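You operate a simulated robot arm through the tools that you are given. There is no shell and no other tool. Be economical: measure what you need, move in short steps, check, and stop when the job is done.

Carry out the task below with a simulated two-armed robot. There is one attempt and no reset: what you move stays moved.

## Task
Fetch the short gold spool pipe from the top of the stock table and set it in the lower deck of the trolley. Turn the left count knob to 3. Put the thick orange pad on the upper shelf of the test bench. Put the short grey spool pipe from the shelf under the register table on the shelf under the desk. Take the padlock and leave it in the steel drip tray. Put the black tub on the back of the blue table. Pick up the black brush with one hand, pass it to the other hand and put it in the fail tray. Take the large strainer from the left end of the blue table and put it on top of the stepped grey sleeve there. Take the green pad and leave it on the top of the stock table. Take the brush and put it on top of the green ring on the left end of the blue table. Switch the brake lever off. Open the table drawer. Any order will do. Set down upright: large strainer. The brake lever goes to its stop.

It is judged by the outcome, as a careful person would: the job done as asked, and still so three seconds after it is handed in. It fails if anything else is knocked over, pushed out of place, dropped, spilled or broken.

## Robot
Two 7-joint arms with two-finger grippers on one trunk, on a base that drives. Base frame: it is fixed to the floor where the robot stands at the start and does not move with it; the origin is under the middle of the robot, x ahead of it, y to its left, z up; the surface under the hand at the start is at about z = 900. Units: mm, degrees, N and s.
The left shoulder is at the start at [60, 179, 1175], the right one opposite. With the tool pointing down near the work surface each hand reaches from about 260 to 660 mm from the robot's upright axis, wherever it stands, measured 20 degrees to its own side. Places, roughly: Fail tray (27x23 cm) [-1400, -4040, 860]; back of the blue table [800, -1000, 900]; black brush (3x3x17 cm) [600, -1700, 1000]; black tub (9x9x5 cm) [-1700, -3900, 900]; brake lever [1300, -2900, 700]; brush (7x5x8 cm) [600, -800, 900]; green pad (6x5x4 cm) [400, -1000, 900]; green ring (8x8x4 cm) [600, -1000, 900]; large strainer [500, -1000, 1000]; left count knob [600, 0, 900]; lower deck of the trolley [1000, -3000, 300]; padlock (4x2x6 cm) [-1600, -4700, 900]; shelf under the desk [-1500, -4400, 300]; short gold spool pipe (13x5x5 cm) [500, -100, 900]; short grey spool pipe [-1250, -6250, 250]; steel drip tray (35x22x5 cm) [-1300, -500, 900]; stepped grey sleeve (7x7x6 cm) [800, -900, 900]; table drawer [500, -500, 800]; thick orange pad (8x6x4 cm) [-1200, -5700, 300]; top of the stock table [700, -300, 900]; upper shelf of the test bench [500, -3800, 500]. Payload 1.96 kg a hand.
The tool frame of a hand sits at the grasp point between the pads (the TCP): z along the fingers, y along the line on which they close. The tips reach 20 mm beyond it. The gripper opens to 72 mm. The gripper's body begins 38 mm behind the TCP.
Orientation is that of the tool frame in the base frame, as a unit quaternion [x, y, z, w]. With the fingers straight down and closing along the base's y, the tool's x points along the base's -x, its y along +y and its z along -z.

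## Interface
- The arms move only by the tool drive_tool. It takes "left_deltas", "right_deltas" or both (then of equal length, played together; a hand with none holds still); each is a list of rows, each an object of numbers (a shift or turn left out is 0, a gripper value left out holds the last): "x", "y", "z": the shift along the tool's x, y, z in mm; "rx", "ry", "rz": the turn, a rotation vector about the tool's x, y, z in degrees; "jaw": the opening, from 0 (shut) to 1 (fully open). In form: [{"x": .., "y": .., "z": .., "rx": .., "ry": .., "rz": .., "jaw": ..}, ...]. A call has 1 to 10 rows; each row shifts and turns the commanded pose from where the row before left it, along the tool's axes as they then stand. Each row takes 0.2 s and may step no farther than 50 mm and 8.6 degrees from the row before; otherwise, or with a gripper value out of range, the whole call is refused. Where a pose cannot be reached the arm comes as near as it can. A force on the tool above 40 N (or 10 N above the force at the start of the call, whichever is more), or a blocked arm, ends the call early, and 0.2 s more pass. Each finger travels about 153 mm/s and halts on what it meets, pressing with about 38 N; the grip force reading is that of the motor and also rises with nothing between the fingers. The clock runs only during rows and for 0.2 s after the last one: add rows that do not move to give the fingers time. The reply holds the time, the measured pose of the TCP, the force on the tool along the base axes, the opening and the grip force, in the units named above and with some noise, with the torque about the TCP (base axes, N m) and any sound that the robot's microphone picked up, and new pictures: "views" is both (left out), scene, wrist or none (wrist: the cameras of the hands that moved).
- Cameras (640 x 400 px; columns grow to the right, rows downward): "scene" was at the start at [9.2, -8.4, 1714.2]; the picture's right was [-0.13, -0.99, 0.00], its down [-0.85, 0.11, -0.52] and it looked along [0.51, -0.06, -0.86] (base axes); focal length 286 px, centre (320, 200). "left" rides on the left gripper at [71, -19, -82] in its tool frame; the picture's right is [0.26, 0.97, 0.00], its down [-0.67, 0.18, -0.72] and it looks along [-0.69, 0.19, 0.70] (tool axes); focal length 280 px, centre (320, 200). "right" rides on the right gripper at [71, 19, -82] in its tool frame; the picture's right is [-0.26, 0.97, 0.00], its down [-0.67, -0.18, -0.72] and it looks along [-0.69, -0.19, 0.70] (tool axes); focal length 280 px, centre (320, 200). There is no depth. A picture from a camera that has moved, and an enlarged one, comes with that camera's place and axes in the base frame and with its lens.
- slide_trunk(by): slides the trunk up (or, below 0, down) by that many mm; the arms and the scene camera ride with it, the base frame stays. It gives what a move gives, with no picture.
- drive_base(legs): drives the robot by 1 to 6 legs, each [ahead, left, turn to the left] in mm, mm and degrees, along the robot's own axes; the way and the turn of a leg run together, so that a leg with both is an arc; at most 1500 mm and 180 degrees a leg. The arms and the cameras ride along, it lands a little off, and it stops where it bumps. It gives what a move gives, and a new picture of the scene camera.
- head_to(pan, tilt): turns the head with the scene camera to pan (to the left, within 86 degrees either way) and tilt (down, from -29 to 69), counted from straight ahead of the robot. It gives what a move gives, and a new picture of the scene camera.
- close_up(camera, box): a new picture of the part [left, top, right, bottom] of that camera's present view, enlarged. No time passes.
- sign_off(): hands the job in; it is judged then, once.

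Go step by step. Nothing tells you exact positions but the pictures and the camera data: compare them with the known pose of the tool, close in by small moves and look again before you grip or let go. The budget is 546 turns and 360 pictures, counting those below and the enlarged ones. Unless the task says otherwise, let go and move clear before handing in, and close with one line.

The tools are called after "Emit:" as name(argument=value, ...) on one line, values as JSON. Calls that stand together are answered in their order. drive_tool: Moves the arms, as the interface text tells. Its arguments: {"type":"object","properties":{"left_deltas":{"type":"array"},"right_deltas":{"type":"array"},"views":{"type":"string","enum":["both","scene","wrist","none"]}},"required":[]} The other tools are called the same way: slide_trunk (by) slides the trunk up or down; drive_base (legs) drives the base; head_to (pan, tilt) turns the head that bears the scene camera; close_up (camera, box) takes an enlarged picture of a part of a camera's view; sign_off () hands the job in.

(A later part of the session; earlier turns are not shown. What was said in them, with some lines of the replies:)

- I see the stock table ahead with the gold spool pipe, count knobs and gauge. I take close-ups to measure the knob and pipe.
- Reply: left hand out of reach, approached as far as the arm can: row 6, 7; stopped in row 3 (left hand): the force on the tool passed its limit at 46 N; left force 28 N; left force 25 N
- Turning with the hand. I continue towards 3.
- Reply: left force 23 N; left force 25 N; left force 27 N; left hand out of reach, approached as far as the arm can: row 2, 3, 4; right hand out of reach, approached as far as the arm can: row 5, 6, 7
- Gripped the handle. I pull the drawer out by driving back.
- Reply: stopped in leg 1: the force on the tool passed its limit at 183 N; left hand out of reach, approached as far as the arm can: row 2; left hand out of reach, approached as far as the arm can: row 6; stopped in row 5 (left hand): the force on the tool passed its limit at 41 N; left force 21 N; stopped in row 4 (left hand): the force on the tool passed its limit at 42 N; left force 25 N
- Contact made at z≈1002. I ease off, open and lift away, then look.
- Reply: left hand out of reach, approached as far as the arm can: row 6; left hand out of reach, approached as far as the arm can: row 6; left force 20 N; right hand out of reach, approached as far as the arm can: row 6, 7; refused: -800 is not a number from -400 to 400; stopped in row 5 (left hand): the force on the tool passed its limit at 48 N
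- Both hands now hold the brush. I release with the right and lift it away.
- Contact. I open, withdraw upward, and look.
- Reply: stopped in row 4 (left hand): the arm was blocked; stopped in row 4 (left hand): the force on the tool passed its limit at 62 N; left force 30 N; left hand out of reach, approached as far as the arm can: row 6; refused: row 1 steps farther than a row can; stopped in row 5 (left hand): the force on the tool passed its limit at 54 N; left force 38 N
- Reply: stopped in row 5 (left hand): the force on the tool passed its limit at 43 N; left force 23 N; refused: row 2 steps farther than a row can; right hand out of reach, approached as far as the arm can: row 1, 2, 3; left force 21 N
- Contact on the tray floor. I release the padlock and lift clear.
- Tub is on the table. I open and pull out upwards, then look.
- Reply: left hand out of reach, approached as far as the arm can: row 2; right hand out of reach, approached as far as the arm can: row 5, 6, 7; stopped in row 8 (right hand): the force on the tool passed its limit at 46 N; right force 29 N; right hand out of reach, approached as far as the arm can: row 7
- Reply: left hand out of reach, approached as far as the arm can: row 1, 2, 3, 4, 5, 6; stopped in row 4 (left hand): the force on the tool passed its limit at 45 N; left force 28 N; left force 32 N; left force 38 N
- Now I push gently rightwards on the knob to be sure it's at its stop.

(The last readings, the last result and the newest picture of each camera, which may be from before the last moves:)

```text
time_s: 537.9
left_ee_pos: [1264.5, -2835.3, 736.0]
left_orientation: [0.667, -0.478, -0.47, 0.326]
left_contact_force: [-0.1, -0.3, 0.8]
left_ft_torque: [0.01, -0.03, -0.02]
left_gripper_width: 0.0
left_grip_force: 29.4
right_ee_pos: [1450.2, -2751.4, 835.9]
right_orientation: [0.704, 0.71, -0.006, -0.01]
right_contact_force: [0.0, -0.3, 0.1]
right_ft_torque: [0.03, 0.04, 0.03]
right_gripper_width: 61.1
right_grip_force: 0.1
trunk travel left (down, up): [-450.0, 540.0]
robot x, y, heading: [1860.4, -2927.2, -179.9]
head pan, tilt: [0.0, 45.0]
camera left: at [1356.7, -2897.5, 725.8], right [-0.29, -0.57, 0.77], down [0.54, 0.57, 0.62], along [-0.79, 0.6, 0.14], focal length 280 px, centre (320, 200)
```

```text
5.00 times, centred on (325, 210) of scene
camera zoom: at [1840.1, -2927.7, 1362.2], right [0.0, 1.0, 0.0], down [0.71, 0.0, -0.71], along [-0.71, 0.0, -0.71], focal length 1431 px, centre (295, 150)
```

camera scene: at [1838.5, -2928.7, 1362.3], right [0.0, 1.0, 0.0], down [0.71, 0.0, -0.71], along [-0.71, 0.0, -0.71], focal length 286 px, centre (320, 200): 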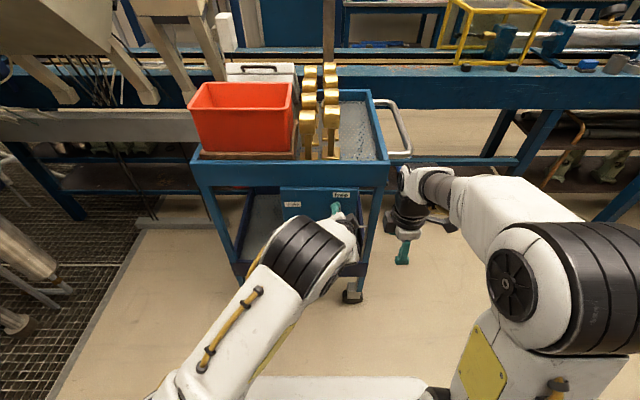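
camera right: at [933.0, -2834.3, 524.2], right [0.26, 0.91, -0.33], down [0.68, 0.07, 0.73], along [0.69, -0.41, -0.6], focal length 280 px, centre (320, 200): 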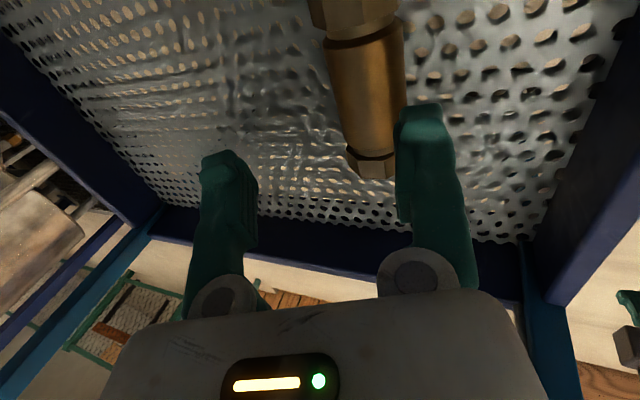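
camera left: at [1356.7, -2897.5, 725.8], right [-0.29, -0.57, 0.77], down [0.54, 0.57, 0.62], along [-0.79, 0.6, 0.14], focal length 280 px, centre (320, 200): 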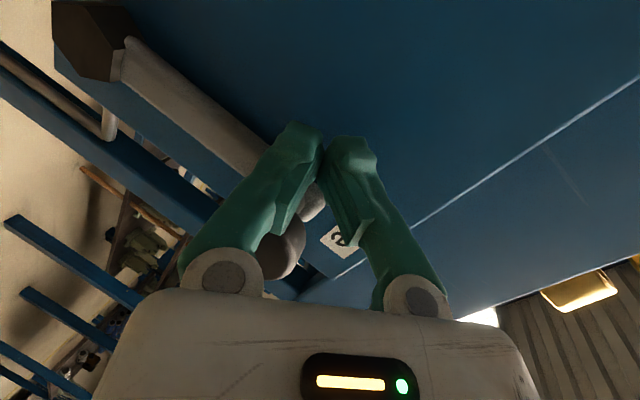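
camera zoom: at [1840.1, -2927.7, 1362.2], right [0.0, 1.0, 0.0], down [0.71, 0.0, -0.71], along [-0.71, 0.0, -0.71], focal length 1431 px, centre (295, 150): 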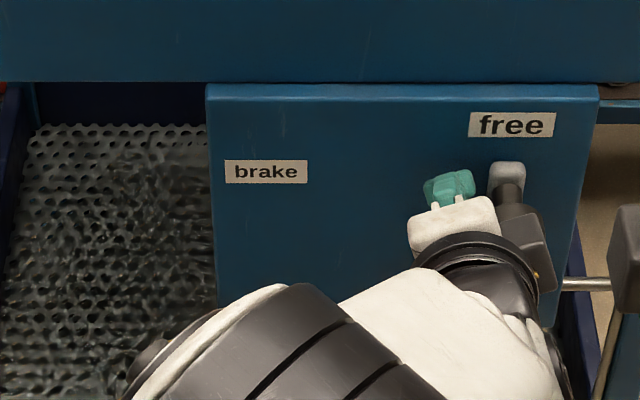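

Emit:
drive_tool(left_deltas=[{"x": 3.7, "y": -11.5, "z": -33}, {"x": 3.7, "y": -11.5, "z": -33}, {"x": 1.5, "y": -4, "z": -12}, {}], views="none")

Emit:
drive_base(legs=[[0, -200, 0]])

Emit:
drive_tool(left_deltas=[{"x": 10.5, "y": -30, "z": 12}, {"x": 10.5, "y": -30, "z": 12}, {"x": 10.5, "y": -30, "z": 12}, {"x": 10.5, "y": -30, "z": 12}, {"x": -19, "y": -6.5}, {}], views="both")

```text
time_s: 538.9
left_ee_pos: [1347.0, -2838.0, 736.0]
left_orientation: [0.667, -0.478, -0.469, 0.328]
left_contact_force: [0.2, -0.6, 0.9]
left_ft_torque: [0.04, -0.03, 0.01]
left_gripper_width: 0.0
left_grip_force: 29.3
right_ee_pos: [1450.0, -2751.4, 835.7]
right_orientation: [0.704, 0.71, -0.006, -0.01]
right_contact_force: [0.3, 0.1, 0.2]
right_ft_torque: [-0.01, -0.03, 0.01]
right_gripper_width: 61.2
right_grip_force: 0.1
trunk travel left (down, up): [-450.0, 540.0]
robot x, y, heading: [1859.1, -2929.0, -179.8]
head pan, tilt: [0.0, 45.0]
```

```text
time_s: 540.5
left_ee_pos: [1347.6, -2636.3, 737.5]
left_orientation: [0.668, -0.476, -0.469, 0.328]
left_contact_force: [0.3, 0.6, 0.3]
left_ft_torque: [0.04, -0.03, 0.03]
left_gripper_width: 0.0
left_grip_force: 29.3
right_ee_pos: [1447.7, -2549.7, 835.4]
right_orientation: [0.704, 0.71, -0.006, -0.009]
right_contact_force: [-0.5, 0.0, 0.2]
right_ft_torque: [-0.04, -0.03, -0.01]
right_gripper_width: 61.4
right_grip_force: 0.1
trunk travel left (down, up): [-450.0, 540.0]
robot x, y, heading: [1858.3, -2728.3, -179.7]
head pan, tilt: [0.0, 45.0]
camera scene: at [1839.0, -2725.2, 1362.2], right [0.0, 1.0, 0.0], down [0.71, 0.0, -0.71], along [-0.71, 0.0, -0.71], focal length 286 px, centre (320, 200)
```

scene: 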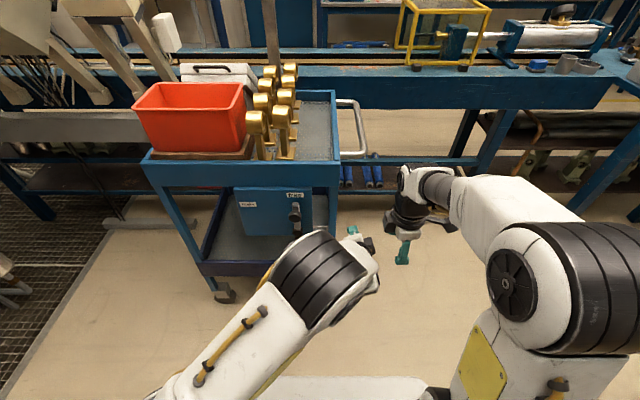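

```text
time_s: 541.9
left_ee_pos: [1346.3, -2615.7, 600.3]
left_orientation: [0.668, -0.477, -0.469, 0.327]
left_contact_force: [-0.6, 0.1, 0.9]
left_ft_torque: [-0.03, 0.0, -0.03]
left_gripper_width: 0.2
left_grip_force: 30.2
right_ee_pos: [1447.6, -2550.6, 835.4]
right_orientation: [0.704, 0.71, -0.006, -0.01]
right_contact_force: [-0.2, -0.9, 0.9]
right_ft_torque: [-0.01, -0.04, -0.01]
right_gripper_width: 61.1
right_grip_force: 0.1
trunk travel left (down, up): [-450.0, 540.0]
robot x, y, heading: [1858.9, -2725.7, -179.6]
head pan, tilt: [0.0, 45.0]
camera scene: at [1838.9, -2726.6, 1362.2], right [-0.01, 1.0, 0.0], down [0.71, 0.0, -0.71], along [-0.71, 0.0, -0.71], focal length 286 px, centre (320, 200)
camera left: at [1437.4, -2678.2, 590.5], right [-0.29, -0.57, 0.77], down [0.54, 0.57, 0.62], along [-0.79, 0.6, 0.14], focal length 280 px, centre (320, 200)
```

scene: 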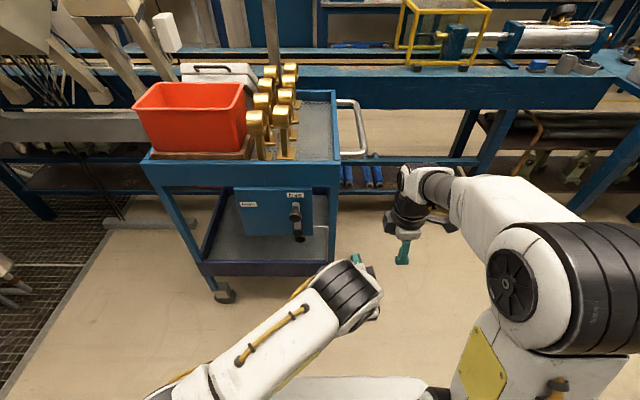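
left: 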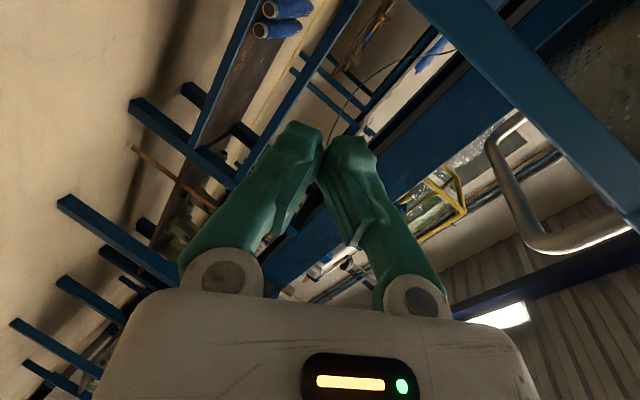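

Emit:
drive_tool(left_deltas=[{"x": -4.1, "y": 13, "z": 36.9}, {"x": -4.1, "y": 13, "z": 36.9}, {"x": -4.5, "y": 14, "z": 40}, {}], views="both")

Emit:
close_up(camera="scene", box=[220, 150, 400, 290])

```text
time_s: 542.9
left_ee_pos: [1224.9, -2615.3, 600.7]
left_orientation: [0.667, -0.477, -0.469, 0.327]
left_contact_force: [0.4, -0.6, -0.2]
left_ft_torque: [0.0, 0.0, 0.0]
left_gripper_width: 0.2
left_grip_force: 30.0
right_ee_pos: [1447.6, -2551.7, 836.1]
right_orientation: [0.704, 0.71, -0.006, -0.01]
right_contact_force: [-0.3, -0.4, 0.5]
right_ft_torque: [0.02, -0.01, 0.03]
right_gripper_width: 61.2
right_grip_force: 0.0
trunk travel left (down, up): [-450.0, 540.0]
robot x, y, heading: [1857.2, -2728.2, -179.6]
head pan, tilt: [0.0, 45.0]
camera scene: at [1839.3, -2726.4, 1362.2], right [-0.01, 1.0, 0.0], down [0.71, 0.0, -0.71], along [-0.71, 0.0, -0.71], focal length 286 px, centre (320, 200)
camera left: at [1315.9, -2677.3, 589.7], right [-0.29, -0.57, 0.77], down [0.54, 0.57, 0.62], along [-0.79, 0.6, 0.14], focal length 280 px, centre (320, 200)
```

scene: 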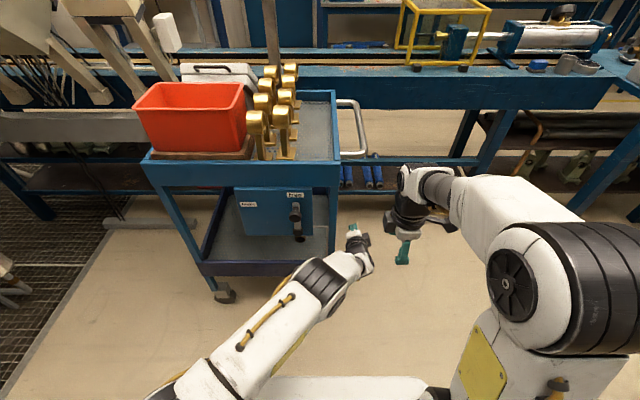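
left: 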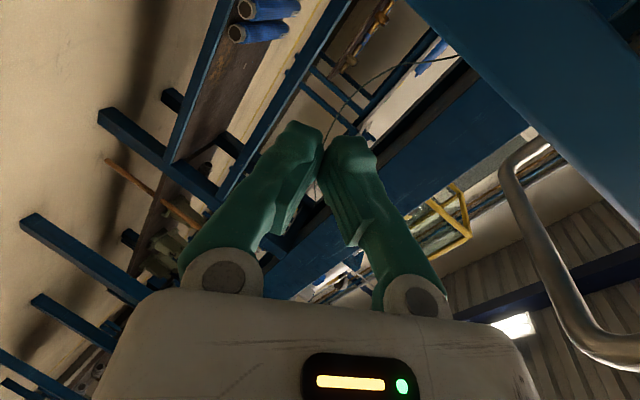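

```text
2.86 times, centred on (310, 220) of scene
camera zoom: at [1839.3, -2726.4, 1362.2], right [-0.01, 1.0, 0.0], down [0.71, 0.0, -0.71], along [-0.71, 0.0, -0.71], focal length 818 px, centre (349, 143)
```

zoom: 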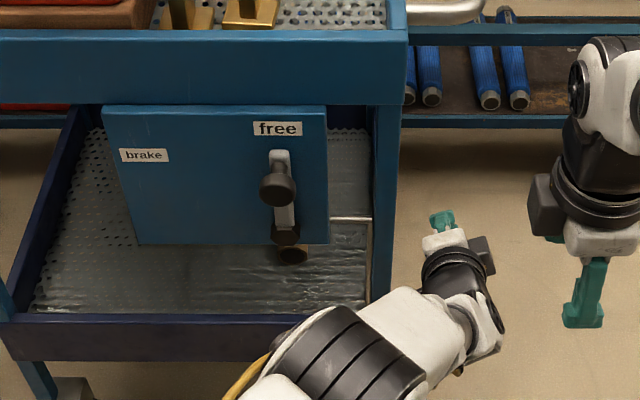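

Emit:
drive_tool(left_deltas=[{"x": 18.9, "y": 6.6}, {"x": 18.9, "y": 6.6}, {"x": 9.5, "y": 3.3}, {"x": 9.5, "y": 3.3}, {}], views="none")

Emit:
close_up(camera="scene", box=[220, 150, 400, 290])

```text
time_s: 544.1
left_ee_pos: [1223.6, -2678.7, 600.7]
left_orientation: [0.668, -0.477, -0.468, 0.328]
left_contact_force: [-0.2, -0.6, -0.8]
left_ft_torque: [0.01, 0.01, 0.01]
left_gripper_width: 0.0
left_grip_force: 29.8
right_ee_pos: [1447.6, -2550.9, 835.6]
right_orientation: [0.704, 0.71, -0.006, -0.009]
right_contact_force: [-0.5, 1.2, 0.6]
right_ft_torque: [0.01, 0.0, 0.01]
right_gripper_width: 61.0
right_grip_force: 0.1
trunk travel left (down, up): [-450.0, 540.0]
robot x, y, heading: [1856.1, -2728.3, -179.7]
head pan, tilt: [0.0, 45.0]
```

```text
2.86 times, centred on (310, 220) of scene
camera zoom: at [1838.7, -2726.4, 1362.2], right [-0.01, 1.0, 0.0], down [0.71, 0.0, -0.71], along [-0.71, 0.0, -0.71], focal length 818 px, centre (349, 143)
```

zoom: 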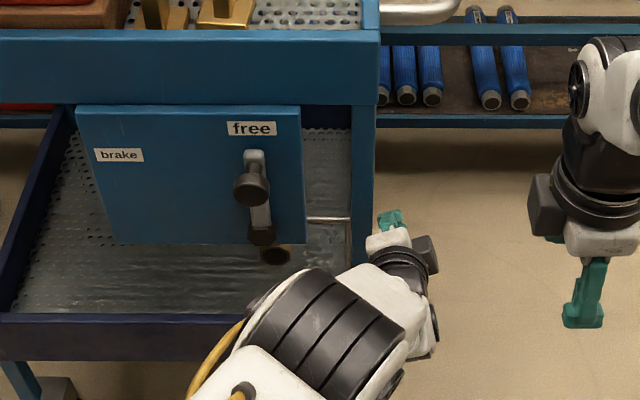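

Emit:
drive_tool(left_deltas=[{"x": 6.6, "y": 2.3}, {"x": 6.6, "y": 2.3}, {"x": 6.6, "y": 2.3}, {"x": 4.7, "y": 1.6}, {"x": 2.8, "y": 1}, {}], views="none")

Emit:
close_up(camera="scene", box=[220, 150, 400, 290])

```text
time_s: 545.5
left_ee_pos: [1224.3, -2705.5, 600.1]
left_orientation: [0.667, -0.478, -0.468, 0.327]
left_contact_force: [0.2, 0.0, -0.5]
left_ft_torque: [-0.01, -0.01, 0.0]
left_gripper_width: 0.1
left_grip_force: 29.6
right_ee_pos: [1447.4, -2551.1, 836.2]
right_orientation: [0.704, 0.71, -0.006, -0.01]
right_contact_force: [-1.7, -0.2, 0.6]
right_ft_torque: [0.01, 0.03, 0.02]
right_gripper_width: 61.2
right_grip_force: 0.0
trunk travel left (down, up): [-450.0, 540.0]
robot x, y, heading: [1861.4, -2723.6, -179.7]
head pan, tilt: [0.0, 45.0]
```

```text
2.86 times, centred on (310, 220) of scene
camera zoom: at [1839.0, -2726.8, 1362.2], right [-0.01, 1.0, 0.0], down [0.71, 0.0, -0.71], along [-0.71, 0.0, -0.71], focal length 818 px, centre (349, 143)
```

zoom: 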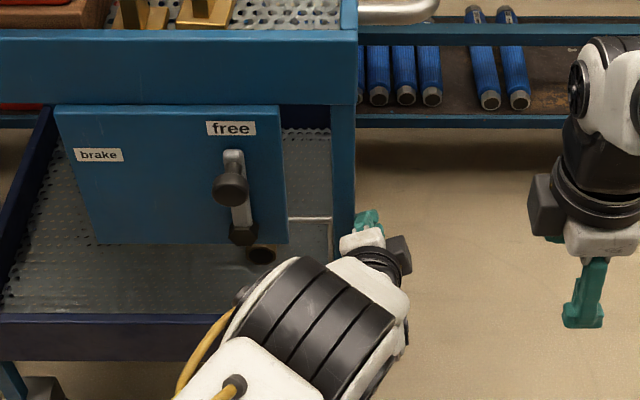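

Emit:
drive_tool(left_deltas=[{"x": 6.6, "y": 2.3}, {"x": 4.7, "y": 1.6}, {"x": 4, "y": 1.3}, {"x": 2, "y": 0.7}, {}], views="none")

Emit:
close_up(camera="scene", box=[220, 150, 400, 290])

```text
time_s: 546.7
left_ee_pos: [1223.2, -2723.3, 600.4]
left_orientation: [0.667, -0.478, -0.468, 0.327]
left_contact_force: [0.6, -0.1, -0.4]
left_ft_torque: [0.04, -0.01, -0.03]
left_gripper_width: 0.1
left_grip_force: 29.5
right_ee_pos: [1447.4, -2549.9, 834.9]
right_orientation: [0.704, 0.71, -0.006, -0.01]
right_contact_force: [0.2, -0.3, 0.4]
right_ft_torque: [0.02, 0.0, 0.0]
right_gripper_width: 61.3
right_grip_force: 0.0
trunk travel left (down, up): [-450.0, 540.0]
robot x, y, heading: [1858.7, -2729.4, -179.6]
head pan, tilt: [0.0, 45.0]
```

```text
2.86 times, centred on (310, 220) of scene
camera zoom: at [1838.9, -2726.7, 1362.2], right [-0.01, 1.0, 0.0], down [0.71, 0.0, -0.71], along [-0.71, 0.0, -0.71], focal length 818 px, centre (349, 143)
```

zoom: 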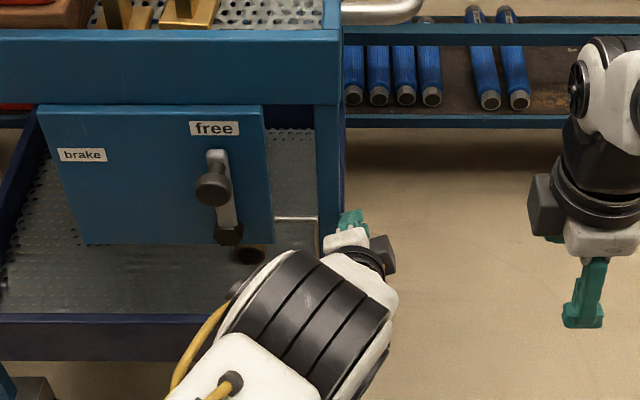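

Emit:
drive_tool(left_deltas=[{"x": -28, "y": -10}, {"x": 4.2, "y": -13, "z": -37}, {"x": 4.2, "y": -13, "z": -37}, {"x": 4.2, "y": -13, "z": -37}, {}], views="none")

Emit:
drive_base(legs=[[0, 200, 0]])

```text
time_s: 547.9
left_ee_pos: [1342.8, -2692.6, 599.7]
left_orientation: [0.667, -0.478, -0.468, 0.327]
left_contact_force: [-0.9, -1.1, 0.0]
left_ft_torque: [-0.01, -0.03, -0.02]
left_gripper_width: 0.0
left_grip_force: 29.3
right_ee_pos: [1446.7, -2549.9, 834.3]
right_orientation: [0.704, 0.71, -0.006, -0.01]
right_contact_force: [-0.9, -0.5, -0.4]
right_ft_torque: [0.01, 0.02, 0.06]
right_gripper_width: 61.1
right_grip_force: 0.0
trunk travel left (down, up): [-450.0, 540.0]
robot x, y, heading: [1855.5, -2727.9, -179.6]
head pan, tilt: [0.0, 45.0]
```

```text
time_s: 549.5
left_ee_pos: [1343.6, -2893.9, 600.4]
left_orientation: [0.667, -0.478, -0.469, 0.327]
left_contact_force: [-0.3, -0.2, -0.5]
left_ft_torque: [-0.02, 0.03, -0.03]
left_gripper_width: 0.1
left_grip_force: 29.8
right_ee_pos: [1449.2, -2751.8, 835.5]
right_orientation: [0.704, 0.71, -0.006, -0.01]
right_contact_force: [0.2, -0.3, 0.2]
right_ft_torque: [0.01, -0.02, -0.02]
right_gripper_width: 61.1
right_grip_force: 0.0
trunk travel left (down, up): [-450.0, 540.0]
robot x, y, heading: [1858.8, -2926.5, -179.7]
head pan, tilt: [0.0, 45.0]
camera scene: at [1840.0, -2928.1, 1362.2], right [-0.01, 1.0, 0.0], down [0.71, 0.0, -0.71], along [-0.71, 0.0, -0.71], focal length 286 px, centre (320, 200)
```

scene: 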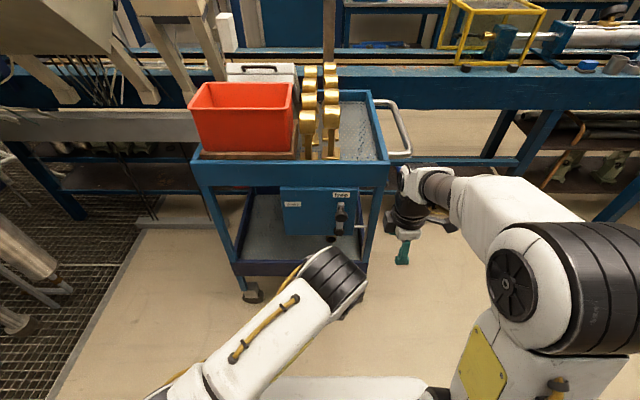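

Emit:
close_up(camera="scene", box=[265, 170, 385, 250])

```text
5.00 times, centred on (325, 210) of scene
camera zoom: at [1840.0, -2928.1, 1362.2], right [-0.01, 1.0, 0.0], down [0.71, 0.0, -0.71], along [-0.71, 0.0, -0.71], focal length 1431 px, centre (295, 150)
```

zoom: 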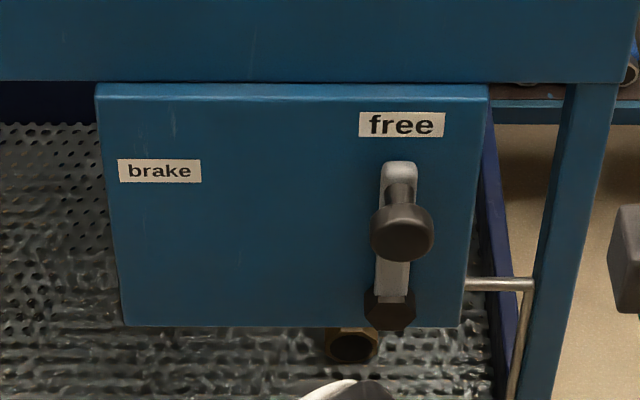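

Emit:
drive_tool(left_deltas=[{"z": -35}, {"z": -35}, {}, {}, {}], views="scene")

```text
time_s: 550.7
left_ee_pos: [1409.1, -2894.3, 624.7]
left_orientation: [0.667, -0.478, -0.468, 0.327]
left_contact_force: [0.0, 0.6, 1.1]
left_ft_torque: [-0.04, 0.01, -0.01]
left_gripper_width: 0.0
left_grip_force: 29.5
right_ee_pos: [1448.9, -2750.5, 835.4]
right_orientation: [0.704, 0.71, -0.006, -0.01]
right_contact_force: [-0.3, 1.0, 0.5]
right_ft_torque: [0.01, 0.0, 0.01]
right_gripper_width: 61.1
right_grip_force: 0.1
trunk travel left (down, up): [-450.0, 540.0]
robot x, y, heading: [1860.9, -2926.2, -179.7]
head pan, tilt: [0.0, 45.0]
camera scene: at [1840.0, -2926.8, 1362.2], right [-0.01, 1.0, 0.0], down [0.71, 0.0, -0.71], along [-0.71, 0.0, -0.71], focal length 286 px, centre (320, 200)
```

scene: 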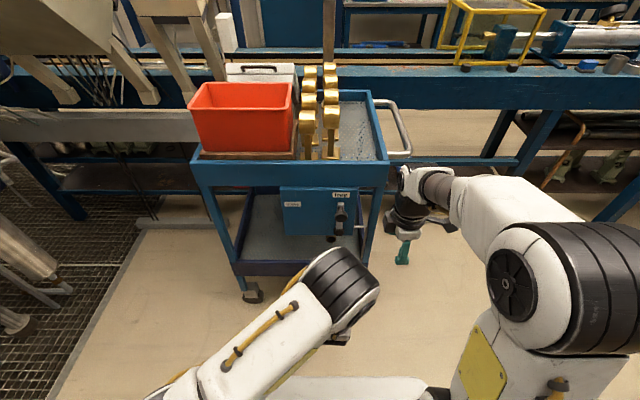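

The lever points at "free", the trolley is back within a few millimetres of where it stood and is not moving, and both hands are clear of it. Every item has been done, so I hand the job in.

Emit:
sign_off()

```text
The job is handed in.
```

The job is handed in with all twelve items done, but I dropped the black brush on the floor once, and the trolley rolled about 65 mm when I freed its brake (I pushed it back to within a few millimetres). I took the grey cylinder marked "wide" to be the large strainer.
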